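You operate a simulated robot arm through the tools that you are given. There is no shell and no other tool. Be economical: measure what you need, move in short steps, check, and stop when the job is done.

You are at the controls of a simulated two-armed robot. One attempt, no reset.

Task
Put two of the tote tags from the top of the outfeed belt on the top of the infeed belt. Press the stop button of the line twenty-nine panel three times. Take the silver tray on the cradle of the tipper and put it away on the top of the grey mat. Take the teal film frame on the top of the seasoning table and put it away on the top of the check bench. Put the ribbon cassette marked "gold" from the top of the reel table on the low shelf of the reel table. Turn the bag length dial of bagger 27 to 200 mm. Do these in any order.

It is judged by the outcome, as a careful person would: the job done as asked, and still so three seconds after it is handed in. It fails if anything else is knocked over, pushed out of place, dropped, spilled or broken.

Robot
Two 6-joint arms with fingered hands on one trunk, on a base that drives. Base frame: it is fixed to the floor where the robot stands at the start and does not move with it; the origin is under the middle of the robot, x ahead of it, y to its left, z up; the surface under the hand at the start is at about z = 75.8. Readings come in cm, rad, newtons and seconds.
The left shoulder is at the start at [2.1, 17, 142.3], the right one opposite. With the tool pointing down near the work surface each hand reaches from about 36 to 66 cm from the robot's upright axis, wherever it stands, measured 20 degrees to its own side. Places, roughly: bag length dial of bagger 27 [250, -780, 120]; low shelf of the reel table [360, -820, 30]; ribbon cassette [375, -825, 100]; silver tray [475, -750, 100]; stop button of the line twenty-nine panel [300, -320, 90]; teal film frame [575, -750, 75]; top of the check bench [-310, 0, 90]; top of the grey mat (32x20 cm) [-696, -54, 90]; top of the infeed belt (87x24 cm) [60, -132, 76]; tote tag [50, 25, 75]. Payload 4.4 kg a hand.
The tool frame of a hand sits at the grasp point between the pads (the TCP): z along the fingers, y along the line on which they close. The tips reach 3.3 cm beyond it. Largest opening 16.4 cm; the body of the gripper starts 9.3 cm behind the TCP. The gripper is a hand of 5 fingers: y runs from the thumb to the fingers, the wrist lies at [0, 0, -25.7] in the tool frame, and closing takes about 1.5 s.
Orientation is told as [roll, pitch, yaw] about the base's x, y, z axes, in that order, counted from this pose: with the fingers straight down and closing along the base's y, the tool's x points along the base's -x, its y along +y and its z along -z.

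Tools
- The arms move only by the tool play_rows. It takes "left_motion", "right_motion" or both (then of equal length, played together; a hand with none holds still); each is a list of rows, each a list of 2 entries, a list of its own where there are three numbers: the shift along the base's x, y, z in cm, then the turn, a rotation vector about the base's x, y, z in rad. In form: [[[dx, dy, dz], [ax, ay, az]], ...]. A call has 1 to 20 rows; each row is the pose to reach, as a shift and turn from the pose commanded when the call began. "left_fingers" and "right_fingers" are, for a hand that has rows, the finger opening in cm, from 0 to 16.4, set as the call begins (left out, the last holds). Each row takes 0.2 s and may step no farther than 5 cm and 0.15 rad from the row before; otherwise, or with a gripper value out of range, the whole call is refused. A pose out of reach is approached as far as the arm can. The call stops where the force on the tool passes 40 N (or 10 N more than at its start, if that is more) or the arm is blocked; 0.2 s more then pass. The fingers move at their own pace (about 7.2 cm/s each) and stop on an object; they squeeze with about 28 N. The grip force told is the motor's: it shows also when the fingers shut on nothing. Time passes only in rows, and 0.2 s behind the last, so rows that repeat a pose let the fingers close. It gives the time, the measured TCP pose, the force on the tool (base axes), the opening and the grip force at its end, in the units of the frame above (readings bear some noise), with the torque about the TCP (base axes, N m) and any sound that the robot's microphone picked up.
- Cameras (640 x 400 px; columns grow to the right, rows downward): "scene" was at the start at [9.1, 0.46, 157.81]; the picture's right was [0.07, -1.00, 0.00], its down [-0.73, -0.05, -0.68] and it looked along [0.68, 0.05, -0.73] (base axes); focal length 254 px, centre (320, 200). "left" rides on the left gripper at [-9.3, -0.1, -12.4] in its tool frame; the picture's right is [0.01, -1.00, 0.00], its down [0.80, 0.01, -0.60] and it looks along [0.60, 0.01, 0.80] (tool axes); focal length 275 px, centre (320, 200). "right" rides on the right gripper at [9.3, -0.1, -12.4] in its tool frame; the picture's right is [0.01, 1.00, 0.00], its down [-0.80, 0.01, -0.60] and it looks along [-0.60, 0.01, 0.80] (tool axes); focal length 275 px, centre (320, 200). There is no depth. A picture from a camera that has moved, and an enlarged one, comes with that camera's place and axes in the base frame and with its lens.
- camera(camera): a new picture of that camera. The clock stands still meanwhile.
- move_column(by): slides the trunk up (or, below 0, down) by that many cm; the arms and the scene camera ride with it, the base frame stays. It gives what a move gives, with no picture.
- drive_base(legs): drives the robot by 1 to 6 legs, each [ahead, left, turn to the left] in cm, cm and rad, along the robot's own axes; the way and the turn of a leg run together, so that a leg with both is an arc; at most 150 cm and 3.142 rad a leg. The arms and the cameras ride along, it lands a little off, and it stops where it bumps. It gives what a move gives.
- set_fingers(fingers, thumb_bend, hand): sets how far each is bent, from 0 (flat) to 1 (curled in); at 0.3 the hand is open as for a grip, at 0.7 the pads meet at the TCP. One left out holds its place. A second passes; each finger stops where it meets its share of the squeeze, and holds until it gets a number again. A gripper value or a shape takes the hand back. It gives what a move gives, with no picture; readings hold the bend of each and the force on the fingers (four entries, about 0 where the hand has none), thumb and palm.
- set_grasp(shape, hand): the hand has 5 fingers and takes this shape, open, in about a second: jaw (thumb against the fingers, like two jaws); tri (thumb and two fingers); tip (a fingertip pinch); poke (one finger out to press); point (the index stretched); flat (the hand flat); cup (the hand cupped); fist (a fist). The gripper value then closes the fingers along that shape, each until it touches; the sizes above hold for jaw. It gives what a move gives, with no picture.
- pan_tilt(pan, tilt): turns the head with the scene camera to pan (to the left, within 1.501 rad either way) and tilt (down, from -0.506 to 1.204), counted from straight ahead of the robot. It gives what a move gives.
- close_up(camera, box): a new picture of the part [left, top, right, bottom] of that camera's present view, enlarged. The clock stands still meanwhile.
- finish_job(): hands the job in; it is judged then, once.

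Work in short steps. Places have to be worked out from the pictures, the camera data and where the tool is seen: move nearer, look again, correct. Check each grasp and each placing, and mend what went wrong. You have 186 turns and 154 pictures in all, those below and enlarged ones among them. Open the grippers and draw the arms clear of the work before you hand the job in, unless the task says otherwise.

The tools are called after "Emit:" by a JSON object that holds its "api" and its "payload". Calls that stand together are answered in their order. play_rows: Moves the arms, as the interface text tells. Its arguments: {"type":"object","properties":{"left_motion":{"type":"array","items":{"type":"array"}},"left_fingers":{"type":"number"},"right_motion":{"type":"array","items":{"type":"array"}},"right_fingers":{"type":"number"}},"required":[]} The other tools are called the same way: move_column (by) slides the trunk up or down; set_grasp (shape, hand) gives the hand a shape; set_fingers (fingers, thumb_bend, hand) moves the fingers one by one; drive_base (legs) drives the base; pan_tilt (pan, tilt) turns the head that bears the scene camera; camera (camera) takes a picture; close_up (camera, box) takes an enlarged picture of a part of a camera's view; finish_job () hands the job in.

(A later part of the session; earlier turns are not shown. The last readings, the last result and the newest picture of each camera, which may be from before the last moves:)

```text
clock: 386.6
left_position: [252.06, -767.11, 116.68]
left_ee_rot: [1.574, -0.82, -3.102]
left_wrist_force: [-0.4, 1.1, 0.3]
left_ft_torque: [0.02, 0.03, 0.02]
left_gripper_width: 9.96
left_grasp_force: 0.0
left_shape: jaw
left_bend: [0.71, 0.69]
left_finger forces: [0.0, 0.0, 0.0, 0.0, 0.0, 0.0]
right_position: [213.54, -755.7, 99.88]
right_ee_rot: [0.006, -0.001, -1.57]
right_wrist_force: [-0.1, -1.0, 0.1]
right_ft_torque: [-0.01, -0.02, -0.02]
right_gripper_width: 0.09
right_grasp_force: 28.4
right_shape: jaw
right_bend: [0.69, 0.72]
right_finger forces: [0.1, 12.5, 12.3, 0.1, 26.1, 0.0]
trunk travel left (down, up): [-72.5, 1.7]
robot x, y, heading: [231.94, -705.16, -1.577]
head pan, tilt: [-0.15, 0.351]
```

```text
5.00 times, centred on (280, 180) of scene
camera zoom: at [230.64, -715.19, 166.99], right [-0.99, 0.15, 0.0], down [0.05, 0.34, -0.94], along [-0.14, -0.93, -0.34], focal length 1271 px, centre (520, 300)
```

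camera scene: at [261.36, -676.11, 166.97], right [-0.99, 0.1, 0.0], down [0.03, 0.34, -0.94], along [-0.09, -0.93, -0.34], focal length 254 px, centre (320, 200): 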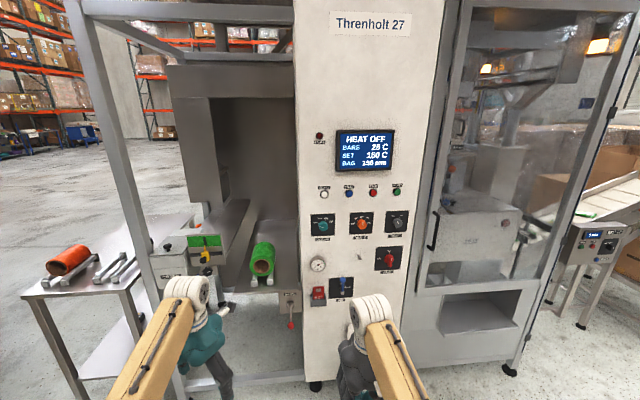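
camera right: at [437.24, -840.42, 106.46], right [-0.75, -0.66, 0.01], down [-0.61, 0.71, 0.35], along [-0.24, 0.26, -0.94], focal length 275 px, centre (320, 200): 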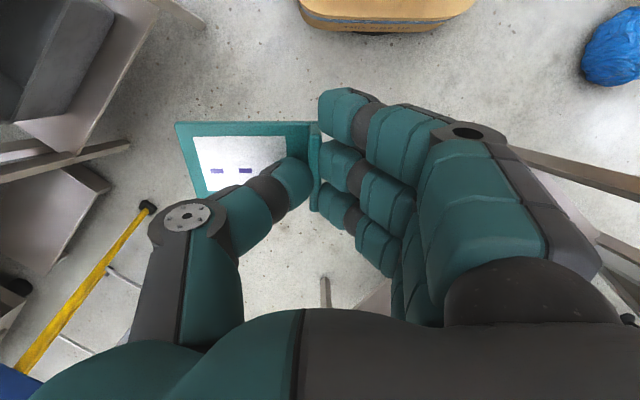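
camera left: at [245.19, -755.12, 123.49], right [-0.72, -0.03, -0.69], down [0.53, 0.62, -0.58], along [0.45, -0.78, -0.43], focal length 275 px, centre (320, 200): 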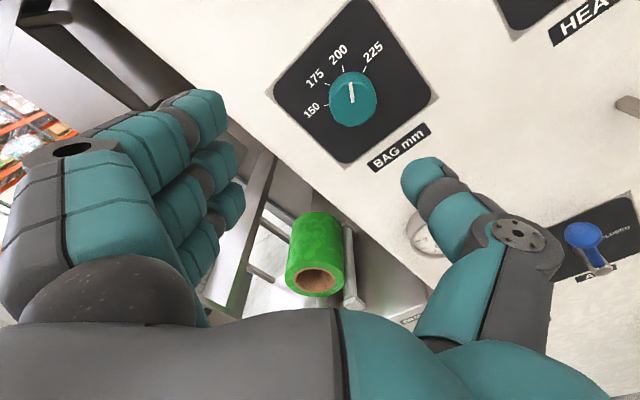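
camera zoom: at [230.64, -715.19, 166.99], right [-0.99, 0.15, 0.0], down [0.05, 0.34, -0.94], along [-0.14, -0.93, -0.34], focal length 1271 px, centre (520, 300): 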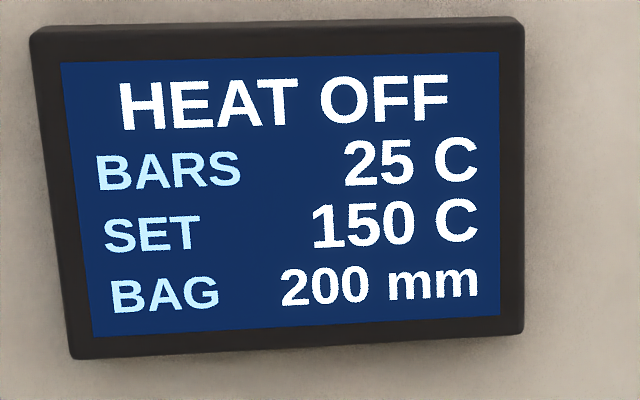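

The dial stays at 200 mm. I back off 25 cm and bring the left hand back to pointing down.

Emit:
{"api": "drive_base", "payload": {"legs": [[-25, 0, 0]]}}

Emit:
{"api": "play_rows", "payload": {"left_motion": [[[0, 0, 0], [0, 0.135, 0]], [[0, 0, 0], [0, 0.27, 0]], [[0, 0, 0], [0, 0.405, 0]], [[0, 0, 0], [0, 0.54, 0]]]}}

Emit:
{"api": "play_rows", "payload": {"left_motion": [[[0, 0, 0], [0.14, 0, 0]], [[0, 0, -1], [0.28, 0, 0]], [[0, 1, -2], [0.42, 0, 0]], [[0, 2, -3], [0.56, 0, 0]], [[0, 3, -4], [0.7, 0, 0]], [[0, 4, -5], [0.84, 0, 0]], [[0, 5, -6], [0.98, 0, 0]], [[0, 6, -8], [1.12, 0, 0]], [[0, 6, -10], [1.26, 0, 0]], [[0, 6, -12], [1.4, 0, 0]], [[0, 6, -13], [1.53, 0, 0]]], "left_fingers": 16.4}}

```text
clock: 388.4
left_position: [252.1, -742.45, 116.17]
left_ee_rot: [1.56, -0.818, -3.092]
left_wrist_force: [0.5, 1.0, 0.7]
left_ft_torque: [0.02, -0.04, -0.02]
left_gripper_width: 9.95
left_grasp_force: 0.2
left_shape: jaw
left_bend: [0.71, 0.69]
left_finger forces: [0.0, 0.0, 0.0, 0.0, 0.0, 0.0]
right_position: [213.51, -731.03, 99.98]
right_ee_rot: [0.005, -0.001, -1.571]
right_wrist_force: [-0.1, 0.1, 0.5]
right_ft_torque: [-0.03, 0.0, 0.01]
right_gripper_width: 0.09
right_grasp_force: 28.3
right_shape: jaw
right_bend: [0.69, 0.72]
right_finger forces: [0.0, 12.3, 12.3, 0.0, 26.1, 0.1]
trunk travel left (down, up): [-72.5, 1.7]
robot x, y, heading: [231.95, -680.57, -1.579]
head pan, tilt: [-0.15, 0.351]
```

```text
clock: 389.4
left_position: [252.2, -742.56, 116.12]
left_ee_rot: [1.435, -1.359, -2.975]
left_wrist_force: [0.5, 0.4, 0.2]
left_ft_torque: [-0.01, -0.05, -0.01]
left_gripper_width: 9.93
left_grasp_force: 0.0
left_shape: jaw
left_bend: [0.71, 0.69]
left_finger forces: [0.1, 0.0, 0.0, 0.0, 0.1, 0.1]
right_position: [213.49, -731.21, 99.84]
right_ee_rot: [0.008, 0.0, -1.572]
right_wrist_force: [-1.1, 0.0, -0.4]
right_ft_torque: [-0.01, -0.01, 0.01]
right_gripper_width: 0.14
right_grasp_force: 28.2
right_shape: jaw
right_bend: [0.69, 0.72]
right_finger forces: [0.1, 12.4, 12.3, 0.0, 26.2, 0.0]
trunk travel left (down, up): [-72.5, 1.7]
robot x, y, heading: [232.24, -680.06, -1.581]
head pan, tilt: [-0.15, 0.351]
```

```text
clock: 391.8
left_position: [252.24, -736.56, 103.01]
left_ee_rot: [0.033, 0.0, -1.782]
left_wrist_force: [0.3, 0.0, -0.2]
left_ft_torque: [0.02, -0.01, 0.0]
left_gripper_width: 16.37
left_grasp_force: 0.1
left_shape: jaw
left_bend: [0.3, 0.3]
left_finger forces: [0.0, 0.0, 0.0, 0.0, 0.0, 0.0]
right_position: [213.56, -731.35, 99.86]
right_ee_rot: [0.007, 0.001, -1.573]
right_wrist_force: [0.4, -0.4, -0.7]
right_ft_torque: [0.0, 0.0, -0.01]
right_gripper_width: 0.11
right_grasp_force: 28.1
right_shape: jaw
right_bend: [0.69, 0.72]
right_finger forces: [0.1, 12.4, 12.3, 0.1, 26.3, 0.0]
trunk travel left (down, up): [-72.5, 1.7]
robot x, y, heading: [232.09, -680.75, -1.572]
head pan, tilt: [-0.15, 0.351]
```

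Next, the tray, reachable only from the south gap. I drive the same route back: east along the aisle, north of the drum, then down the lane at x≈655.

Emit:
{"api": "drive_base", "payload": {"legs": [[-26, 0, 0], [0, 150, 0], [0, 44, 0], [-115, 0, 0], [0, 150, 0], [0, 79, 0]]}}

```text
clock: 419.2
left_position: [675.79, -603.08, 103.01]
left_ee_rot: [0.032, -0.004, -1.793]
left_wrist_force: [-0.4, 0.0, -0.2]
left_ft_torque: [0.03, 0.04, -0.01]
left_gripper_width: 16.4
left_grasp_force: 0.0
left_shape: jaw
left_bend: [0.3, 0.3]
left_finger forces: [0.0, 0.0, 0.0, 0.1, 0.0, 0.0]
right_position: [637.16, -597.33, 99.83]
right_ee_rot: [0.008, 0.0, -1.581]
right_wrist_force: [1.2, -0.4, 0.0]
right_ft_torque: [0.02, -0.01, 0.01]
right_gripper_width: 0.09
right_grasp_force: 28.4
right_shape: jaw
right_bend: [0.69, 0.72]
right_finger forces: [0.0, 12.4, 12.5, 0.1, 26.4, 0.0]
trunk travel left (down, up): [-72.5, 1.7]
robot x, y, heading: [656.12, -546.83, -1.587]
head pan, tilt: [-0.15, 0.351]
```

On track. I continue down the lane, west to x≈440 and turn to heading ≈0.6.

Emit:
{"api": "drive_base", "payload": {"legs": [[150, 0, 0.016], [150, 0, 0], [80, 0, 0], [0, -150, 0], [0, -62, 0], [0, 0, 2.17]]}}

Emit:
{"api": "play_rows", "payload": {"right_motion": [[[-1, -4, 1], [0, 0, 0]], [[-3, -8, 2], [0, 0, 0]], [[-6, -11, 3], [0, 0, 0]], [[-10, -13, 4], [0, 0, 0]], [[-13, -15, 4], [0, 0, 0]], [[-15, -17, 4], [0, 0, 0]]]}}

Emit:
{"api": "pan_tilt", "payload": {"pan": 0.6, "tilt": 0.5}}

Emit:
{"api": "camera", "payload": {"camera": "scene"}}

```text
clock: 452.5
left_position: [482.68, -873.89, 103.04]
left_ee_rot: [0.036, -0.003, 0.341]
left_wrist_force: [0.3, -0.3, 0.4]
left_ft_torque: [0.01, -0.02, 0.0]
left_gripper_width: 16.4
left_grasp_force: 0.1
left_shape: jaw
left_bend: [0.3, 0.3]
left_finger forces: [0.0, 0.0, 0.0, 0.1, 0.0, 0.1]
right_position: [498.36, -909.6, 99.9]
right_ee_rot: [0.008, 0.0, 0.551]
right_wrist_force: [0.0, 0.2, -0.6]
right_ft_torque: [0.01, 0.02, 0.02]
right_gripper_width: 0.08
right_grasp_force: 28.0
right_shape: jaw
right_bend: [0.69, 0.72]
right_finger forces: [0.0, 12.1, 12.1, 0.1, 25.7, 0.0]
trunk travel left (down, up): [-72.5, 1.7]
robot x, y, heading: [444.95, -920.41, 0.549]
head pan, tilt: [-0.15, 0.351]
```

```text
clock: 454.1
left_position: [482.75, -873.7, 103.14]
left_ee_rot: [0.033, -0.003, 0.343]
left_wrist_force: [0.3, -0.6, -0.7]
left_ft_torque: [-0.02, 0.02, 0.02]
left_gripper_width: 16.38
left_grasp_force: 0.0
left_shape: jaw
left_bend: [0.3, 0.3]
left_finger forces: [0.0, 0.1, 0.0, 0.1, 0.0, 0.0]
right_position: [483.22, -928.46, 100.03]
right_ee_rot: [-0.129, -0.023, 0.589]
right_wrist_force: [-0.5, 0.3, 0.1]
right_ft_torque: [0.0, -0.01, -0.02]
right_gripper_width: 0.08
right_grasp_force: 28.2
right_shape: jaw
right_bend: [0.69, 0.72]
right_finger forces: [0.1, 13.5, 13.4, 0.0, 27.6, 0.0]
right hand out of reach, approached as far as the arm can: row 1, 2, 3, 4, 5, 6
trunk travel left (down, up): [-72.5, 1.7]
robot x, y, heading: [445.06, -920.28, 0.546]
head pan, tilt: [-0.15, 0.351]
stopped in row 6 (right hand): the arm was blocked; the commanded pose is now the measured one
```

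```text
clock: 455.2
left_position: [482.67, -873.77, 103.13]
left_ee_rot: [0.035, -0.003, 0.343]
left_wrist_force: [-0.2, -1.1, -0.2]
left_ft_torque: [0.01, 0.0, 0.0]
left_gripper_width: 16.38
left_grasp_force: 0.1
left_shape: jaw
left_bend: [0.3, 0.3]
left_finger forces: [0.0, 0.1, 0.1, 0.1, 0.0, 0.1]
right_position: [483.24, -928.45, 100.01]
right_ee_rot: [-0.127, -0.023, 0.59]
right_wrist_force: [-0.3, 0.5, -0.8]
right_ft_torque: [-0.01, -0.01, 0.04]
right_gripper_width: 0.09
right_grasp_force: 27.9
right_shape: jaw
right_bend: [0.69, 0.72]
right_finger forces: [0.1, 13.5, 13.3, 0.0, 27.6, 0.0]
trunk travel left (down, up): [-72.5, 1.7]
robot x, y, heading: [445.56, -920.61, 0.549]
head pan, tilt: [0.6, 0.499]
```

```text
48 pictures are left
camera scene: at [450.19, -911.67, 165.61], right [0.91, -0.41, 0.0], down [-0.2, -0.44, -0.88], along [0.36, 0.8, -0.48], focal length 254 px, centre (320, 200)
```

scene: 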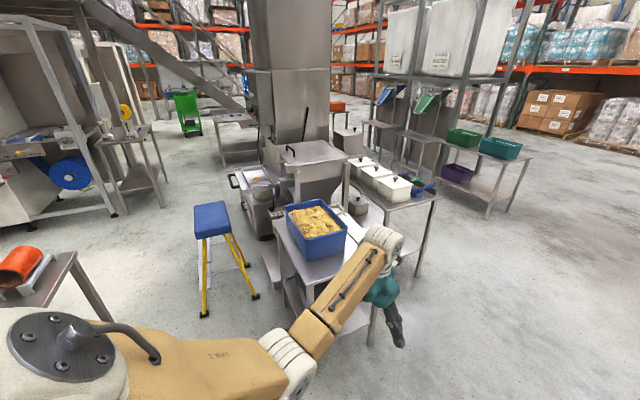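

I move up into the gap to (432, −815), so the left hand hovers at the tray's near end, and look.

Emit:
{"api": "play_rows", "payload": {"left_motion": [[[0, 0, 2], [0, 0, 0]], [[0, 0, 4], [0, 0, 0]]]}}

Emit:
{"api": "drive_base", "payload": {"legs": [[44, 97, 0]]}}

Emit:
{"api": "camera", "payload": {"camera": "scene"}}

Emit:
{"api": "camera", "payload": {"camera": "left"}}

```text
clock: 455.8
left_position: [483.31, -873.56, 106.12]
left_ee_rot: [0.036, -0.003, 0.339]
left_wrist_force: [-0.2, 0.1, -0.5]
left_ft_torque: [-0.01, 0.01, -0.02]
left_gripper_width: 16.39
left_grasp_force: 0.1
left_shape: jaw
left_bend: [0.3, 0.3]
left_finger forces: [0.0, 0.1, 0.2, 0.0, 0.1, 0.0]
left hand out of reach, approached as far as the arm can: row 2
right_position: [483.2, -928.39, 99.92]
right_ee_rot: [-0.125, -0.023, 0.589]
right_wrist_force: [-0.5, 0.4, 0.6]
right_ft_torque: [0.0, 0.02, 0.01]
right_gripper_width: 0.07
right_grasp_force: 28.3
right_shape: jaw
right_bend: [0.69, 0.72]
right_finger forces: [0.1, 13.5, 13.4, 0.0, 27.6, 0.0]
trunk travel left (down, up): [-72.5, 1.7]
robot x, y, heading: [445.73, -920.6, 0.544]
head pan, tilt: [0.6, 0.499]
```

```text
clock: 461.2
left_position: [471.84, -770.44, 106.2]
left_ee_rot: [0.035, -0.006, 0.338]
left_wrist_force: [0.2, -0.9, 0.1]
left_ft_torque: [-0.04, -0.02, 0.05]
left_gripper_width: 16.42
left_grasp_force: 0.0
left_shape: jaw
left_bend: [0.3, 0.3]
left_finger forces: [0.1, 0.0, 0.0, 0.0, 0.0, 0.0]
right_position: [471.36, -825.5, 99.97]
right_ee_rot: [-0.125, -0.023, 0.584]
right_wrist_force: [0.1, 0.8, 0.0]
right_ft_torque: [-0.01, -0.01, 0.0]
right_gripper_width: 0.07
right_grasp_force: 27.8
right_shape: jaw
right_bend: [0.69, 0.72]
right_finger forces: [0.0, 13.4, 13.4, 0.1, 27.7, 0.0]
trunk travel left (down, up): [-72.5, 1.7]
robot x, y, heading: [434.0, -817.41, 0.541]
head pan, tilt: [0.6, 0.499]
```

```text
47 pictures are left
camera scene: at [438.51, -808.52, 165.6], right [0.91, -0.41, 0.0], down [-0.2, -0.44, -0.88], along [0.36, 0.8, -0.48], focal length 254 px, centre (320, 200)
```

scene: 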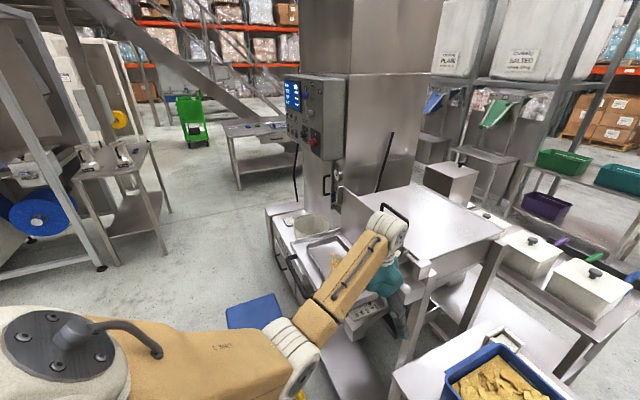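

```text
46 pictures are left
camera left: at [480.81, -768.02, 118.62], right [0.32, -0.95, -0.03], down [-0.75, -0.27, 0.6], along [-0.57, -0.16, -0.8], focal length 275 px, centre (320, 200)
```

left: 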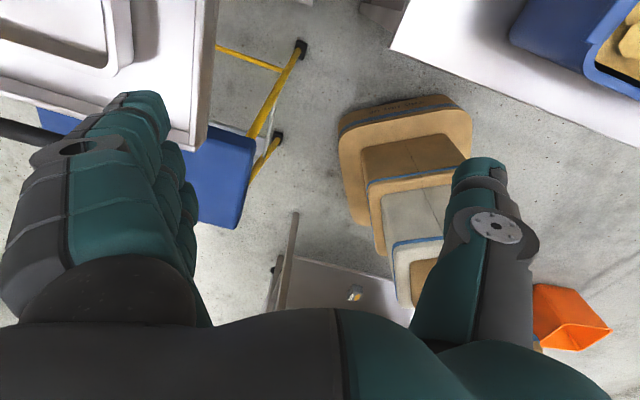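

I zoom in with the head camera on the tray next to the arm.

Emit:
{"api": "close_up", "payload": {"camera": "scene", "box": [250, 190, 430, 320]}}

```text
3.08 times, centred on (340, 255) of scene
camera zoom: at [438.51, -808.52, 165.6], right [0.91, -0.41, 0.0], down [-0.2, -0.44, -0.88], along [0.36, 0.8, -0.48], focal length 782 px, centre (258, 31)
```

zoom: 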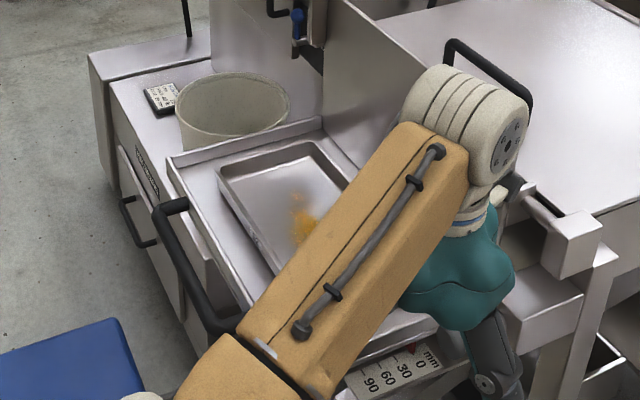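

The tray is ~15.3 cm wide (x≈469.7–485.2) and about 31 cm long, centre near (477.5, −741), rim z≈95. I first bring the right hand (with the frame) forward and up so it clears the chip bin.

Emit:
{"api": "play_rows", "payload": {"right_motion": [[[2, 2, 2], [0.03, 0.02, 0]], [[4, 4, 4], [0.06, 0.04, 0]], [[7, 7, 5], [0.1, 0.07, 0]], [[10, 10, 6], [0.108, 0.072, 0]], [[13, 13, 7], [0.108, 0.072, 0]], [[16, 16, 7], [0.108, 0.072, 0]], [[19, 19, 7], [0.108, 0.072, 0]], [[20, 21, 7], [0.108, 0.072, 0]]]}}

Emit:
{"api": "drive_base", "payload": {"legs": [[20, 10.5, 0]]}}

Emit:
{"api": "play_rows", "payload": {"left_motion": [[[0, 0, 0], [0, 0, 0.14]], [[0, 0, 0], [0, 0, 0.28]], [[0, 0, 0], [0, 0, 0.42]], [[0, 0, 0], [0, 0, 0.56]], [[0, 0, 0], [0, 0, 0.7]], [[0, 0, 0], [0, 0, 0.84]], [[0, 0, 0], [0, 0, 0.98]], [[0, 0, 0], [0, 0, 1.1]], [[0, 0, 0], [0, 0, 1.23]]]}}

Emit:
{"api": "camera", "payload": {"camera": "left"}}

```text
clock: 463.0
left_position: [471.89, -770.66, 106.15]
left_ee_rot: [0.033, -0.005, 0.337]
left_wrist_force: [0.1, 0.1, 0.3]
left_ft_torque: [0.01, -0.03, 0.04]
left_gripper_width: 16.38
left_grasp_force: 0.1
left_shape: jaw
left_bend: [0.3, 0.3]
left_finger forces: [0.1, 0.1, 0.0, 0.0, 0.1, 0.0]
right_position: [491.72, -804.12, 106.26]
right_ee_rot: [0.001, -0.022, 0.581]
right_wrist_force: [0.1, -0.1, -0.6]
right_ft_torque: [0.04, 0.01, 0.0]
right_gripper_width: 0.1
right_grasp_force: 28.4
right_shape: jaw
right_bend: [0.69, 0.72]
right_finger forces: [0.0, 13.4, 13.3, 0.1, 26.9, 0.0]
right hand out of reach, approached as far as the arm can: row 1, 2, 3, 4, 5, 6, 7, 8
trunk travel left (down, up): [-72.5, 1.7]
robot x, y, heading: [433.57, -817.31, 0.547]
head pan, tilt: [0.6, 0.499]
```

```text
clock: 464.7
left_position: [484.03, -751.02, 106.03]
left_ee_rot: [0.033, -0.005, 0.332]
left_wrist_force: [0.0, 0.9, -0.2]
left_ft_torque: [-0.04, 0.02, 0.01]
left_gripper_width: 16.38
left_grasp_force: 0.0
left_shape: jaw
left_bend: [0.3, 0.3]
left_finger forces: [0.1, 0.1, 0.0, 0.0, 0.1, 0.0]
right_position: [503.82, -784.7, 106.33]
right_ee_rot: [0.003, -0.023, 0.576]
right_wrist_force: [-0.3, 0.2, -0.6]
right_ft_torque: [0.0, 0.0, 0.01]
right_gripper_width: 0.1
right_grasp_force: 27.9
right_shape: jaw
right_bend: [0.69, 0.72]
right_finger forces: [0.1, 13.5, 13.3, 0.0, 26.8, 0.1]
trunk travel left (down, up): [-72.5, 1.7]
robot x, y, heading: [445.96, -797.75, 0.538]
head pan, tilt: [0.6, 0.499]
```

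```text
clock: 465.5
left_position: [483.09, -751.67, 105.45]
left_ee_rot: [0.034, 0.031, 0.698]
left_wrist_force: [-25.3, -8.8, 10.8]
left_ft_torque: [-1.12, -0.18, -2.58]
left_gripper_width: 16.38
left_grasp_force: 0.0
left_shape: jaw
left_bend: [0.3, 0.31]
left_finger forces: [0.0, 0.0, 0.1, 0.0, 35.4, 0.1]
right_position: [503.6, -784.69, 106.31]
right_ee_rot: [0.004, -0.023, 0.576]
right_wrist_force: [2.0, 0.0, -1.2]
right_ft_torque: [-0.06, 0.15, 0.0]
right_gripper_width: 0.07
right_grasp_force: 27.8
right_shape: jaw
right_bend: [0.69, 0.72]
right_finger forces: [0.0, 13.4, 13.4, 0.0, 26.8, 0.0]
trunk travel left (down, up): [-72.5, 1.7]
robot x, y, heading: [445.66, -797.82, 0.543]
head pan, tilt: [0.6, 0.499]
stopped in row 3 (left hand): the force on the tool passed its limit at 44 N (the readings are from after the stop); the commanded pose is now the measured one
```

```text
44 pictures are left
camera left: at [491.01, -745.95, 117.71], right [0.63, -0.77, -0.03], down [-0.59, -0.51, 0.62], along [-0.5, -0.38, -0.78], focal length 275 px, centre (320, 200)
```

left: 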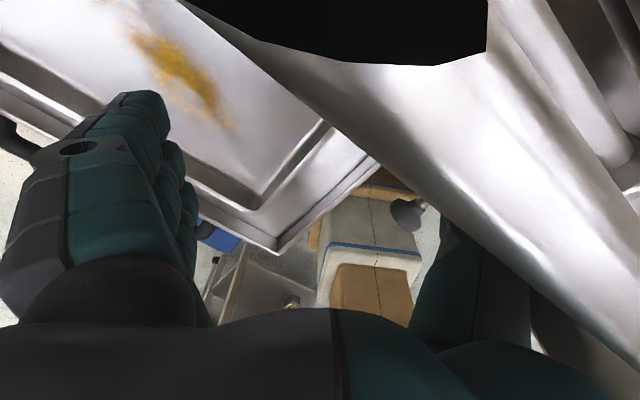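

The thumb touched the tipper's upright plate (x≈490). I pull the hand 7 cm away in −x first, then finish the yaw turn above the tray.

Emit:
{"api": "play_rows", "payload": {"left_motion": [[[-3, 0, 0], [0, 0, 0]], [[-7, 1, 0], [0, 0, 0]], [[-7, 3, 0], [0, 0, 0.14]], [[-7, 5, 0], [0, 0, 0.28]], [[-7, 5, 0], [0, 0, 0.42]], [[-7, 5, 0], [0, 0, 0.56]], [[-7, 5, 0], [0, 0, 0.7]], [[-7, 5, 0], [0, 0, 0.84]]]}}

Emit:
{"api": "camera", "payload": {"camera": "left"}}

```text
clock: 467.3
left_position: [477.18, -745.72, 103.95]
left_ee_rot: [0.028, 0.02, 1.548]
left_wrist_force: [-0.4, -0.1, -0.1]
left_ft_torque: [0.0, 0.0, 0.05]
left_gripper_width: 16.41
left_grasp_force: 0.1
left_shape: jaw
left_bend: [0.3, 0.3]
left_finger forces: [0.0, 0.0, 0.0, 0.0, 0.0, 0.1]
left hand out of reach, approached as far as the arm can: row 1, 2, 3, 4, 5, 6, 7, 8
right_position: [503.72, -784.73, 106.24]
right_ee_rot: [0.005, -0.023, 0.579]
right_wrist_force: [0.1, 0.8, -0.6]
right_ft_torque: [0.01, -0.03, -0.01]
right_gripper_width: 0.09
right_grasp_force: 28.0
right_shape: jaw
right_bend: [0.69, 0.72]
right_finger forces: [0.0, 13.3, 13.3, 0.1, 26.8, 0.1]
trunk travel left (down, up): [-72.5, 1.7]
robot x, y, heading: [445.41, -797.92, 0.538]
head pan, tilt: [0.6, 0.499]
```

```text
43 pictures are left
camera left: at [477.96, -736.26, 116.38], right [1.0, -0.04, -0.03], down [-0.01, -0.79, 0.61], along [-0.04, -0.61, -0.79], focal length 275 px, centre (320, 200)
```

left: 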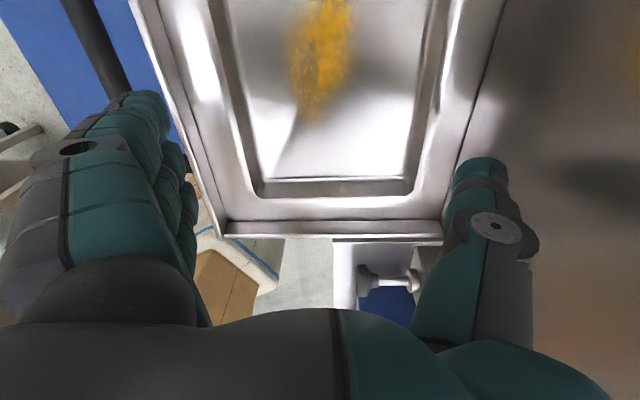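

I zoom in to judge the tray rim and side gaps.

Emit:
{"api": "close_up", "payload": {"camera": "left", "box": [120, 0, 520, 250]}}

```text
1.60 times, centred on (320, 125) of left
camera zoom: at [477.96, -736.26, 116.38], right [1.0, -0.04, -0.03], down [-0.01, -0.79, 0.61], along [-0.04, -0.61, -0.79], focal length 440 px, centre (320, 320)
```

zoom: 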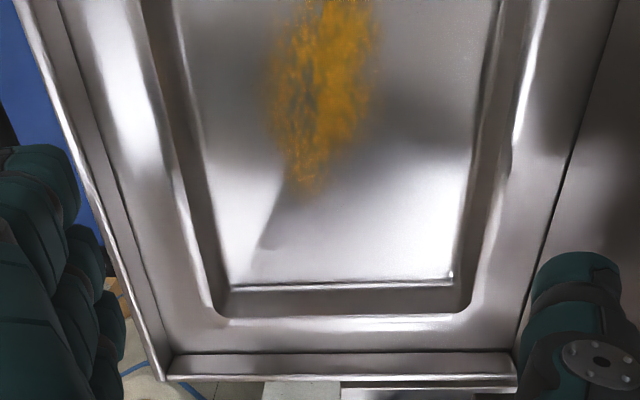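

The rim gaps are ~3 cm each side. To get true scale I lower the hand 3 cm and take another picture (stereo).

Emit:
{"api": "play_rows", "payload": {"left_motion": [[[0, 0, -1.5], [0, 0, 0]], [[0, 0, -3], [0, 0, 0]]]}}

Emit:
{"api": "close_up", "payload": {"camera": "left", "box": [120, 0, 520, 250]}}

```text
clock: 467.9
left_position: [477.33, -745.53, 100.96]
left_ee_rot: [0.031, 0.017, 1.546]
left_wrist_force: [0.1, -0.2, -0.3]
left_ft_torque: [0.03, 0.02, -0.01]
left_gripper_width: 16.37
left_grasp_force: 0.0
left_shape: jaw
left_bend: [0.3, 0.3]
left_finger forces: [0.0, 0.0, 0.1, 0.0, 0.0, 0.0]
right_position: [503.66, -784.75, 106.4]
right_ee_rot: [0.005, -0.021, 0.577]
right_wrist_force: [0.1, 0.7, -0.9]
right_ft_torque: [0.03, 0.0, 0.0]
right_gripper_width: 0.09
right_grasp_force: 28.1
right_shape: jaw
right_bend: [0.69, 0.72]
right_finger forces: [0.0, 13.4, 13.4, 0.0, 26.8, 0.1]
trunk travel left (down, up): [-72.5, 1.7]
robot x, y, heading: [445.83, -797.49, 0.539]
head pan, tilt: [0.6, 0.499]
```

```text
1.60 times, centred on (320, 125) of left
camera zoom: at [478.08, -736.17, 113.28], right [1.0, -0.04, -0.03], down [-0.01, -0.79, 0.61], along [-0.05, -0.61, -0.79], focal length 440 px, centre (320, 320)
```

zoom: 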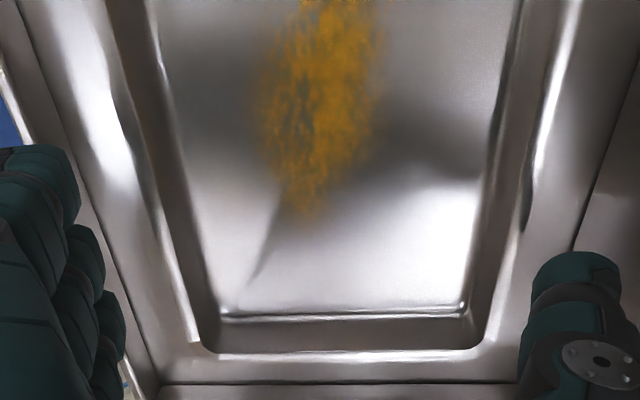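

Stereo gives rim width ≈14.2 cm, rim z≈97.5, centre x≈478, y centre ≈−740: the hand can straddle it. I shift +0.6, +5.2 and lower to TCP z≈98.3 step by step.

Emit:
{"api": "play_rows", "payload": {"left_motion": [[[0.3, 2.5, 0], [-0.015, -0.015, 0]], [[0.6, 5.2, 0], [-0.03, -0.015, 0.02]], [[0.6, 5.2, -1], [-0.03, -0.015, 0.02]], [[0.6, 5.2, -2], [-0.03, -0.015, 0.02]], [[0.6, 5.2, -2.6], [-0.03, -0.015, 0.02]]]}}

Emit:
{"api": "camera", "payload": {"camera": "left"}}

```text
clock: 469.1
left_position: [477.85, -740.48, 98.53]
left_ee_rot: [0.017, 0.049, 1.562]
left_wrist_force: [0.1, -1.0, -0.3]
left_ft_torque: [-0.01, -0.01, -0.05]
left_gripper_width: 16.38
left_grasp_force: 0.1
left_shape: jaw
left_bend: [0.3, 0.3]
left_finger forces: [0.1, 0.0, 0.1, 0.0, 0.0, 0.0]
right_position: [503.82, -784.84, 106.27]
right_ee_rot: [0.005, -0.023, 0.577]
right_wrist_force: [0.3, -0.1, -0.8]
right_ft_torque: [0.02, -0.01, 0.0]
right_gripper_width: 0.08
right_grasp_force: 27.5
right_shape: jaw
right_bend: [0.69, 0.72]
right_finger forces: [0.0, 13.3, 13.3, 0.1, 26.8, 0.0]
trunk travel left (down, up): [-72.5, 1.7]
robot x, y, heading: [445.45, -797.84, 0.539]
head pan, tilt: [0.6, 0.499]
```

```text
40 pictures are left
camera left: at [478.34, -730.68, 110.58], right [1.0, -0.02, -0.01], down [-0.01, -0.77, 0.64], along [-0.02, -0.64, -0.77], focal length 275 px, centre (320, 200)
```

left: 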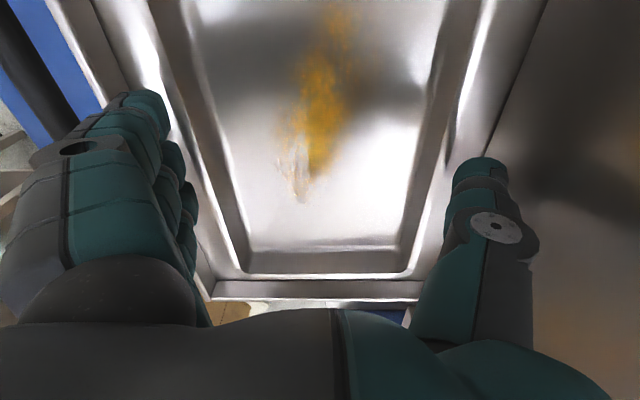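

The width fits between the fingers. I check the tray's far end with the head camera to centre along y.

Emit:
{"api": "close_up", "payload": {"camera": "scene", "box": [250, 170, 430, 300]}}

```text
3.08 times, centred on (340, 235) of scene
camera zoom: at [450.42, -788.97, 165.6], right [0.91, -0.42, 0.0], down [-0.2, -0.43, -0.88], along [0.37, 0.8, -0.48], focal length 782 px, centre (258, 92)
```

zoom: 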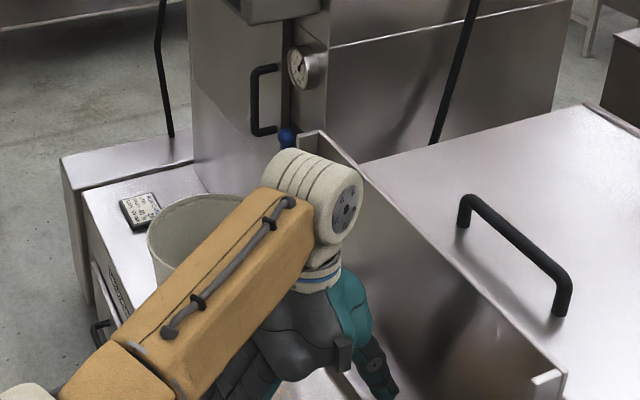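

The evidence puts the tray centre at y≈−739.7, so the hand is well placed. I lower 0.4 cm more and close.

Emit:
{"api": "play_rows", "payload": {"left_motion": [[[0, 0.5, -0.2], [0, 0, 0]], [[0, 0.7, -0.5], [0, 0, 0]]]}}

Emit:
{"api": "play_rows", "payload": {"left_motion": [[[0, 0, 0], [0, 0, 0]], [[0, 0, 0], [0, 0, 0]], [[0, 0, 0], [0, 0, 0]], [[0, 0, 0], [0, 0, 0]], [[0, 0, 0], [0, 0, 0]]], "left_fingers": 10}}

Emit:
{"api": "camera", "payload": {"camera": "left"}}

```text
clock: 469.7
left_position: [477.81, -739.85, 98.02]
left_ee_rot: [0.015, 0.05, 1.565]
left_wrist_force: [-0.4, 0.0, 0.4]
left_ft_torque: [0.0, 0.01, 0.01]
left_gripper_width: 16.4
left_grasp_force: 0.1
left_shape: jaw
left_bend: [0.3, 0.3]
left_finger forces: [0.0, 0.1, 0.0, 0.1, 0.0, 0.1]
right_position: [503.58, -784.79, 106.39]
right_ee_rot: [0.005, -0.022, 0.577]
right_wrist_force: [0.1, -0.2, -0.6]
right_ft_torque: [0.04, 0.02, 0.0]
right_gripper_width: 0.11
right_grasp_force: 27.8
right_shape: jaw
right_bend: [0.69, 0.72]
right_finger forces: [0.1, 13.4, 13.4, 0.0, 26.8, 0.1]
trunk travel left (down, up): [-72.5, 1.7]
robot x, y, heading: [445.64, -797.67, 0.539]
head pan, tilt: [0.6, 0.499]
```

```text
clock: 470.9
left_position: [477.66, -739.64, 98.21]
left_ee_rot: [0.015, 0.045, 1.563]
left_wrist_force: [-9.1, 3.6, 17.0]
left_ft_torque: [0.3, -0.5, 0.25]
left_gripper_width: 12.17
left_grasp_force: 28.4
left_shape: jaw
left_bend: [0.68, 0.57]
left_finger forces: [20.8, 9.6, 0.0, 0.0, 58.1, 0.1]
right_position: [503.58, -784.89, 106.32]
right_ee_rot: [0.005, -0.023, 0.579]
right_wrist_force: [-0.3, -1.0, -0.6]
right_ft_torque: [0.03, 0.02, 0.0]
right_gripper_width: 0.1
right_grasp_force: 27.7
right_shape: jaw
right_bend: [0.69, 0.72]
right_finger forces: [0.1, 13.4, 13.4, 0.1, 26.7, 0.0]
trunk travel left (down, up): [-72.5, 1.7]
robot x, y, heading: [445.5, -797.72, 0.539]
head pan, tilt: [0.6, 0.499]
```

```text
38 pictures are left
camera left: at [478.15, -729.94, 110.27], right [1.0, -0.02, -0.01], down [-0.01, -0.77, 0.64], along [-0.02, -0.63, -0.77], focal length 275 px, centre (320, 200)
```

left: 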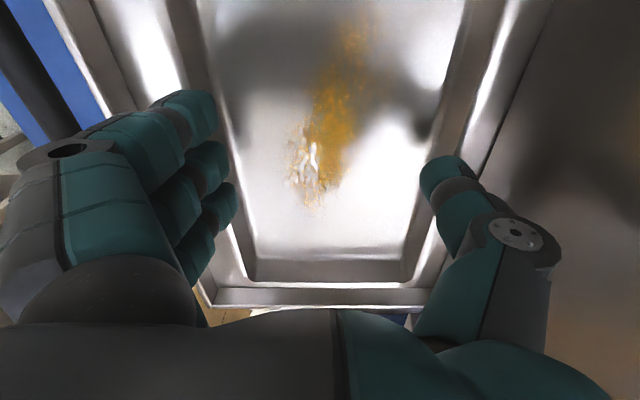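

It holds at 12.2 cm. I lift gently 2 cm and check that the tray comes level.

Emit:
{"api": "play_rows", "payload": {"left_motion": [[[0, 0, 0.5], [0, 0, 0]], [[0, 0, 1], [0, 0, 0]], [[0, 0, 1.5], [0, 0, 0]], [[0, 0, 2], [0, 0, 0]]]}}

Emit:
{"api": "camera", "payload": {"camera": "left"}}

```text
clock: 471.9
left_position: [477.84, -739.86, 99.77]
left_ee_rot: [0.019, 0.048, 1.564]
left_wrist_force: [-0.2, -0.1, -10.2]
left_ft_torque: [-0.15, 0.1, 0.03]
left_gripper_width: 12.16
left_grasp_force: 27.9
left_shape: jaw
left_bend: [0.68, 0.57]
left_finger forces: [23.4, 0.0, 0.0, 0.0, 22.8, 0.0]
right_position: [503.79, -784.64, 106.24]
right_ee_rot: [0.002, -0.022, 0.577]
right_wrist_force: [-0.3, 0.3, -0.7]
right_ft_torque: [-0.01, -0.01, 0.0]
right_gripper_width: 0.09
right_grasp_force: 27.8
right_shape: jaw
right_bend: [0.69, 0.72]
right_finger forces: [0.1, 13.5, 13.4, 0.0, 26.8, 0.0]
trunk travel left (down, up): [-72.5, 1.7]
robot x, y, heading: [445.88, -797.84, 0.541]
head pan, tilt: [0.6, 0.499]
```

```text
37 pictures are left
camera left: at [478.31, -729.93, 111.83], right [1.0, -0.02, -0.02], down [0.0, -0.77, 0.64], along [-0.02, -0.64, -0.77], focal length 275 px, centre (320, 200)
```

left: 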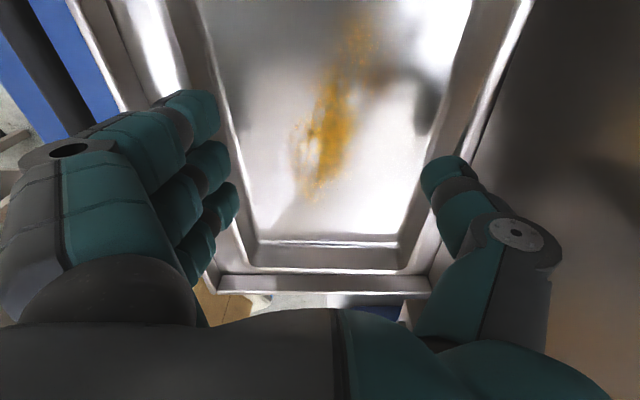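

The near end did not rise: only the index finger (far side) bears, so the grip line is off the centre of mass. I set it back down, open, shift −2 cm in y and yaw +0.05, then regrip.

Emit:
{"api": "play_rows", "payload": {"left_motion": [[[0, 0, -0.6], [0, 0, 0]], [[0, 0, -1.2], [0, 0, 0]], [[0, 0, -1.7], [0, 0, 0]]]}}

Emit:
{"api": "play_rows", "payload": {"left_motion": [[[0, 0, 0], [0, 0, 0]], [[0, 0, 0], [0, 0, 0]], [[0, 0, 0], [0, 0, 0]], [[0, -1, 0], [0, 0, 0.03]], [[0, -2, -0.2], [0, 0, 0.05]]], "left_fingers": 16.4}}

Emit:
{"api": "play_rows", "payload": {"left_motion": [[[0, 0, 0], [0, 0, 0]], [[0, 0, 0], [0, 0, 0]], [[0, 0, 0], [0, 0, 0]], [[0, 0, 0], [0, 0, 0]], [[0, 0, 0], [0, 0, 0]]], "left_fingers": 10}}

```text
clock: 472.7
left_position: [477.79, -739.75, 98.26]
left_ee_rot: [0.016, 0.048, 1.564]
left_wrist_force: [0.6, -0.6, -0.3]
left_ft_torque: [-0.01, -0.02, -0.02]
left_gripper_width: 9.8
left_grasp_force: 27.4
left_shape: jaw
left_bend: [0.72, 0.64]
left_finger forces: [0.0, 0.1, 0.0, 0.1, 0.0, 0.1]
right_position: [503.73, -784.72, 106.32]
right_ee_rot: [0.004, -0.022, 0.578]
right_wrist_force: [-0.5, 0.2, -0.8]
right_ft_torque: [0.01, 0.03, 0.04]
right_gripper_width: 0.1
right_grasp_force: 28.4
right_shape: jaw
right_bend: [0.69, 0.72]
right_finger forces: [0.0, 13.4, 13.4, 0.1, 26.8, 0.1]
trunk travel left (down, up): [-72.5, 1.7]
robot x, y, heading: [445.72, -797.39, 0.537]
head pan, tilt: [0.6, 0.499]
```

```text
clock: 473.9
left_position: [477.8, -741.75, 98.6]
left_ee_rot: [0.012, 0.039, 1.615]
left_wrist_force: [-0.9, 13.0, 33.8]
left_ft_torque: [0.6, -2.2, 0.45]
left_gripper_width: 15.99
left_grasp_force: 0.1
left_shape: jaw
left_bend: [0.4, 0.42]
left_finger forces: [14.5, 24.9, 0.1, 0.0, 51.0, 0.1]
right_position: [503.53, -784.77, 106.32]
right_ee_rot: [0.007, -0.023, 0.578]
right_wrist_force: [-0.4, -0.2, -0.7]
right_ft_torque: [0.03, 0.0, 0.05]
right_gripper_width: 0.07
right_grasp_force: 28.0
right_shape: jaw
right_bend: [0.69, 0.72]
right_finger forces: [0.0, 13.5, 13.5, 0.0, 26.8, 0.0]
trunk travel left (down, up): [-72.5, 1.7]
robot x, y, heading: [445.7, -797.6, 0.542]
head pan, tilt: [0.6, 0.499]
```

```text
clock: 475.1
left_position: [477.83, -741.96, 98.09]
left_ee_rot: [0.018, 0.05, 1.614]
left_wrist_force: [0.8, -0.1, -0.2]
left_ft_torque: [-0.03, -0.02, 0.0]
left_gripper_width: 0.0
left_grasp_force: 27.9
left_shape: jaw
left_bend: [0.67, 0.76]
left_finger forces: [0.1, 0.0, 0.0, 0.0, 0.1, 0.0]
right_position: [503.71, -784.8, 106.29]
right_ee_rot: [0.003, -0.022, 0.578]
right_wrist_force: [0.5, 0.7, 0.0]
right_ft_torque: [0.01, -0.02, 0.03]
right_gripper_width: 0.08
right_grasp_force: 28.3
right_shape: jaw
right_bend: [0.69, 0.72]
right_finger forces: [0.0, 13.4, 13.3, 0.0, 26.8, 0.1]
trunk travel left (down, up): [-72.5, 1.7]
robot x, y, heading: [445.58, -797.4, 0.54]
head pan, tilt: [0.6, 0.499]
```

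The fingers slipped over the rim. I look before doing anything else.

Emit:
{"api": "camera", "payload": {"camera": "left"}}

```text
36 pictures are left
camera left: at [477.75, -732.04, 110.08], right [1.0, 0.03, -0.02], down [0.03, -0.77, 0.64], along [0.01, -0.64, -0.77], focal length 275 px, centre (320, 200)
```

left: 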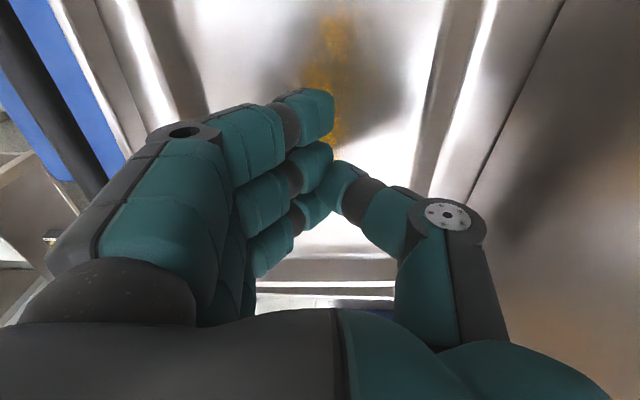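

The fingers are inside the tray, which still rests on the cradle. I raise the hand, open it, and tilt it 0.2 rad so the shorter outer fingers reach lower too.

Emit:
{"api": "play_rows", "payload": {"left_motion": [[[0, 0, 2], [0, 0, 0]], [[0, 0, 4.5], [0, 0, 0]]]}}

Emit:
{"api": "play_rows", "payload": {"left_motion": [[[0, 0, 0], [0, 0, -0.02]], [[0, 0, 0], [0.07, 0, -0.04]], [[0, 0.5, 0], [0.14, -0.02, -0.05]], [[0, 0.5, 0], [0.2, -0.03, -0.05]], [[0, 0.5, 0], [0.2, -0.03, -0.05]]], "left_fingers": 16.4}}

Emit:
{"api": "play_rows", "payload": {"left_motion": [[[0, 0, -2], [0, 0, 0]], [[0, 0, -3.5], [0, 0, 0]], [[0, 0, -4], [0, 0, 0]]]}}

Emit:
{"api": "camera", "payload": {"camera": "left"}}

```text
clock: 475.7
left_position: [477.79, -741.81, 102.63]
left_ee_rot: [0.017, 0.049, 1.614]
left_wrist_force: [-0.9, -0.6, -1.2]
left_ft_torque: [0.0, 0.0, 0.01]
left_gripper_width: 0.0
left_grasp_force: 28.1
left_shape: jaw
left_bend: [0.67, 0.76]
left_finger forces: [0.0, 0.1, 0.0, 0.1, 0.1, 0.0]
right_position: [503.65, -784.75, 106.35]
right_ee_rot: [0.006, -0.024, 0.577]
right_wrist_force: [-0.1, 0.3, 0.0]
right_ft_torque: [0.06, 0.03, -0.01]
right_gripper_width: 0.07
right_grasp_force: 28.1
right_shape: jaw
right_bend: [0.69, 0.72]
right_finger forces: [0.0, 13.3, 13.4, 0.0, 26.8, 0.0]
trunk travel left (down, up): [-72.5, 1.7]
robot x, y, heading: [445.59, -797.99, 0.539]
head pan, tilt: [0.6, 0.499]
```

```text
clock: 476.9
left_position: [477.86, -741.31, 102.68]
left_ee_rot: [-0.015, -0.152, 1.565]
left_wrist_force: [-1.0, 0.3, 0.5]
left_ft_torque: [0.01, 0.01, -0.03]
left_gripper_width: 16.41
left_grasp_force: 0.1
left_shape: jaw
left_bend: [0.3, 0.3]
left_finger forces: [0.0, 0.0, 0.0, 0.0, 0.1, 0.0]
right_position: [503.67, -784.71, 106.26]
right_ee_rot: [0.004, -0.023, 0.577]
right_wrist_force: [-0.8, 0.9, -1.1]
right_ft_torque: [0.01, 0.01, -0.01]
right_gripper_width: 0.1
right_grasp_force: 28.0
right_shape: jaw
right_bend: [0.69, 0.72]
right_finger forces: [0.0, 13.4, 13.5, 0.1, 26.8, 0.1]
trunk travel left (down, up): [-72.5, 1.7]
robot x, y, heading: [445.47, -797.62, 0.54]
head pan, tilt: [0.6, 0.499]
```

```text
clock: 477.7
left_position: [477.85, -741.19, 98.59]
left_ee_rot: [-0.017, -0.152, 1.566]
left_wrist_force: [1.5, 0.6, 1.0]
left_ft_torque: [0.02, -0.04, -0.03]
left_gripper_width: 16.4
left_grasp_force: 0.1
left_shape: jaw
left_bend: [0.3, 0.3]
left_finger forces: [0.1, 0.0, 0.0, 0.0, 0.0, 0.0]
right_position: [503.64, -784.77, 106.25]
right_ee_rot: [0.005, -0.023, 0.579]
right_wrist_force: [0.7, 0.5, 0.3]
right_ft_torque: [0.02, 0.02, -0.01]
right_gripper_width: 0.11
right_grasp_force: 27.8
right_shape: jaw
right_bend: [0.69, 0.72]
right_finger forces: [0.0, 13.5, 13.4, 0.0, 26.7, 0.0]
trunk travel left (down, up): [-72.5, 1.7]
robot x, y, heading: [445.83, -797.66, 0.539]
head pan, tilt: [0.6, 0.499]
```

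```text
35 pictures are left
camera left: at [477.85, -734.02, 112.39], right [1.0, -0.02, 0.02], down [-0.03, -0.88, 0.47], along [0.0, -0.47, -0.88], focal length 275 px, centre (320, 200)
```

left: 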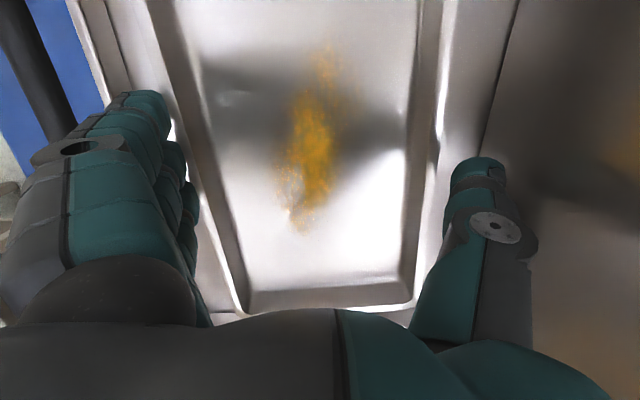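

Positioned. I lower until the tips just touch the cradle floor.

Emit:
{"api": "play_rows", "payload": {"left_motion": [[[0, 0, -0.3], [0, 0, 0]], [[0, 0, -0.6], [0, 0, 0]], [[0, 0, -0.9], [0, 0, 0]], [[0, 0, -1.2], [0, 0, 0]]]}}

```text
clock: 478.7
left_position: [477.71, -741.23, 97.45]
left_ee_rot: [-0.017, -0.152, 1.566]
left_wrist_force: [-2.4, -0.1, 3.6]
left_ft_torque: [0.0, 0.29, 0.04]
left_gripper_width: 16.37
left_grasp_force: 0.0
left_shape: jaw
left_bend: [0.29, 0.3]
left_finger forces: [0.4, 2.1, 0.7, 0.1, 0.0, 0.0]
right_position: [503.73, -784.74, 106.48]
right_ee_rot: [0.006, -0.023, 0.576]
right_wrist_force: [-1.1, 0.0, -0.7]
right_ft_torque: [0.01, -0.01, 0.0]
right_gripper_width: 0.11
right_grasp_force: 27.9
right_shape: jaw
right_bend: [0.69, 0.72]
right_finger forces: [0.1, 13.4, 13.4, 0.1, 26.9, 0.1]
trunk travel left (down, up): [-72.5, 1.7]
robot x, y, heading: [445.34, -797.33, 0.54]
head pan, tilt: [0.6, 0.499]
```

Fingers 0–2 just touch. I ease up 0.2 cm and close.

Emit:
{"api": "play_rows", "payload": {"left_motion": [[[0, 0, 0.2], [0, 0, 0]], [[0, 0, 0.2], [0, 0, 0]], [[0, 0, 0.2], [0, 0, 0]], [[0, 0, 0.2], [0, 0, 0]], [[0, 0, 0.2], [0, 0, 0]], [[0, 0, 0.2], [0, 0, 0]]], "left_fingers": 10}}

Emit:
{"api": "camera", "payload": {"camera": "left"}}

```text
clock: 480.1
left_position: [477.99, -741.32, 97.68]
left_ee_rot: [-0.02, -0.154, 1.565]
left_wrist_force: [3.9, 1.7, 8.9]
left_ft_torque: [0.12, -0.35, 0.14]
left_gripper_width: 13.18
left_grasp_force: 28.5
left_shape: jaw
left_bend: [0.64, 0.51]
left_finger forces: [0.0, 4.9, 12.6, 2.4, 42.6, 0.0]
right_position: [503.77, -784.86, 106.26]
right_ee_rot: [0.004, -0.025, 0.577]
right_wrist_force: [0.2, 0.9, -0.4]
right_ft_torque: [-0.01, 0.0, 0.0]
right_gripper_width: 0.1
right_grasp_force: 27.9
right_shape: jaw
right_bend: [0.69, 0.72]
right_finger forces: [0.1, 13.3, 13.4, 0.0, 26.8, 0.0]
trunk travel left (down, up): [-72.5, 1.7]
robot x, y, heading: [445.58, -797.58, 0.537]
head pan, tilt: [0.6, 0.499]
```

```text
34 pictures are left
camera left: at [477.98, -734.01, 111.49], right [1.0, -0.02, 0.02], down [-0.03, -0.88, 0.47], along [0.01, -0.47, -0.88], focal length 275 px, centre (320, 200)
```

left: 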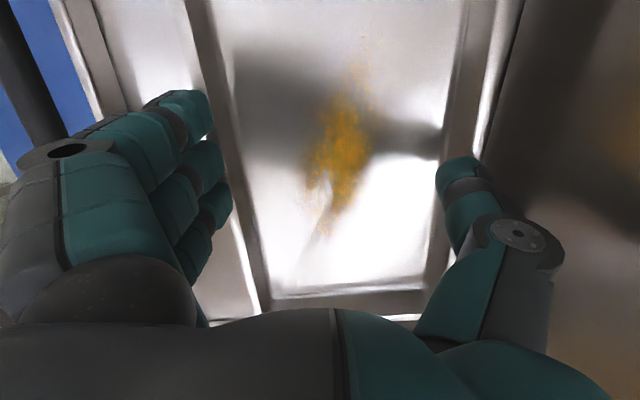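

Now fingers 1–3 and the thumb bear. I lift 2 cm slowly and look again.

Emit:
{"api": "play_rows", "payload": {"left_motion": [[[0, 0, 0.4], [0, 0, 0]], [[0, 0, 0.8], [0, 0, 0]], [[0, 0, 1.3], [0, 0, 0]], [[0, 0, 2], [0, 0, 0]], [[0, 0, 2], [0, 0, 0]]]}}

Emit:
{"api": "camera", "payload": {"camera": "left"}}

```text
clock: 481.3
left_position: [477.62, -741.33, 99.51]
left_ee_rot: [-0.015, -0.149, 1.565]
left_wrist_force: [-1.4, -0.2, -9.3]
left_ft_torque: [0.2, 0.25, 0.04]
left_gripper_width: 13.12
left_grasp_force: 28.1
left_shape: jaw
left_bend: [0.64, 0.52]
left_finger forces: [0.0, 0.1, 5.4, 18.4, 23.6, 0.1]
right_position: [503.67, -784.72, 106.31]
right_ee_rot: [0.004, -0.024, 0.578]
right_wrist_force: [-0.5, -0.8, -0.8]
right_ft_torque: [0.03, 0.05, 0.01]
right_gripper_width: 0.07
right_grasp_force: 28.1
right_shape: jaw
right_bend: [0.69, 0.72]
right_finger forces: [0.1, 13.4, 13.3, 0.0, 26.8, 0.0]
trunk travel left (down, up): [-72.5, 1.7]
robot x, y, heading: [445.83, -797.73, 0.537]
head pan, tilt: [0.6, 0.499]
```

```text
33 pictures are left
camera left: at [477.86, -733.86, 113.22], right [1.0, -0.02, 0.01], down [-0.02, -0.88, 0.47], along [0.0, -0.47, -0.88], focal length 275 px, centre (320, 200)
```

left: 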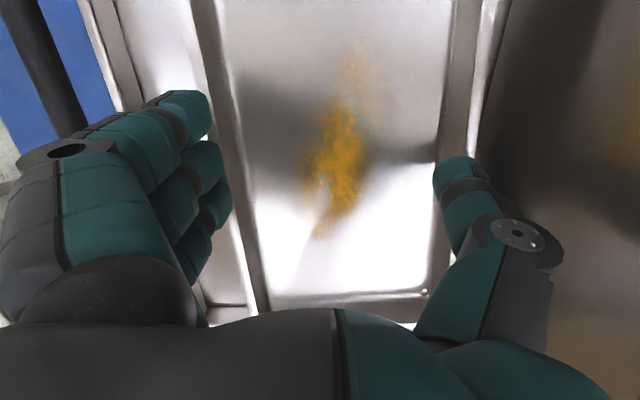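

The tray came up level this time (≈9 N). I lift 5 cm more and check that the grip is stable.

Emit:
{"api": "play_rows", "payload": {"left_motion": [[[0, 0, 1], [0, 0, 0]], [[0, 0, 2], [0, 0, 0]], [[0, 0, 3], [0, 0, 0]], [[0, 0, 4], [0, 0, 0]], [[0, 0, 5], [0, 0, 0]], [[0, 0, 5], [0, 0, 0]], [[0, 0, 5], [0, 0, 0]]]}}

Emit:
{"api": "camera", "payload": {"camera": "scene"}}

```text
clock: 482.9
left_position: [477.97, -741.1, 104.57]
left_ee_rot: [-0.017, -0.152, 1.566]
left_wrist_force: [0.0, 0.7, 1.0]
left_ft_torque: [-0.04, 0.0, 0.0]
left_gripper_width: 11.6
left_grasp_force: 28.5
left_shape: jaw
left_bend: [0.68, 0.6]
left_finger forces: [0.0, 0.1, 0.1, 0.0, 0.0, 0.1]
right_position: [503.66, -784.73, 106.38]
right_ee_rot: [0.005, -0.022, 0.577]
right_wrist_force: [0.3, 0.2, -0.3]
right_ft_torque: [0.01, -0.02, -0.01]
right_gripper_width: 0.07
right_grasp_force: 28.0
right_shape: jaw
right_bend: [0.69, 0.72]
right_finger forces: [0.1, 13.5, 13.4, 0.0, 26.8, 0.1]
trunk travel left (down, up): [-72.5, 1.7]
robot x, y, heading: [445.27, -797.73, 0.536]
head pan, tilt: [0.6, 0.499]
```

```text
32 pictures are left
camera scene: at [450.44, -788.93, 165.6], right [0.91, -0.42, 0.0], down [-0.2, -0.44, -0.88], along [0.37, 0.8, -0.48], focal length 254 px, centre (320, 200)
```

scene: 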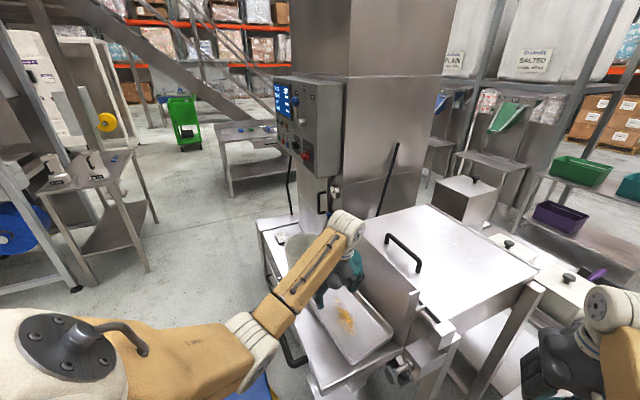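

The grip slid off; the tray is back on the cradle. I zoom to check it and measure it anew.

Emit:
{"api": "close_up", "payload": {"camera": "scene", "box": [270, 260, 430, 390]}}

```text
3.08 times, centred on (350, 325) of scene
camera zoom: at [450.44, -788.93, 165.6], right [0.91, -0.42, 0.0], down [-0.2, -0.44, -0.88], along [0.37, 0.8, -0.48], focal length 782 px, centre (228, -185)
```

zoom: 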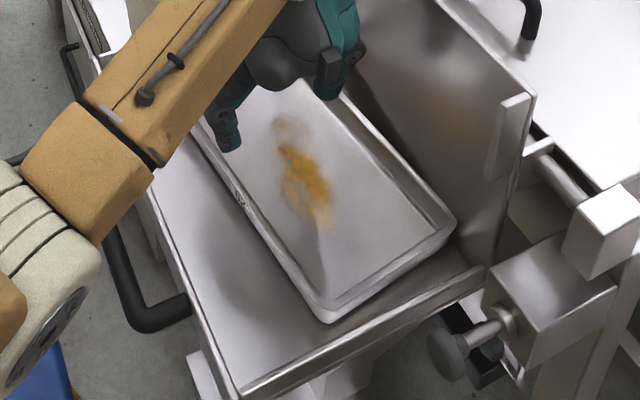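

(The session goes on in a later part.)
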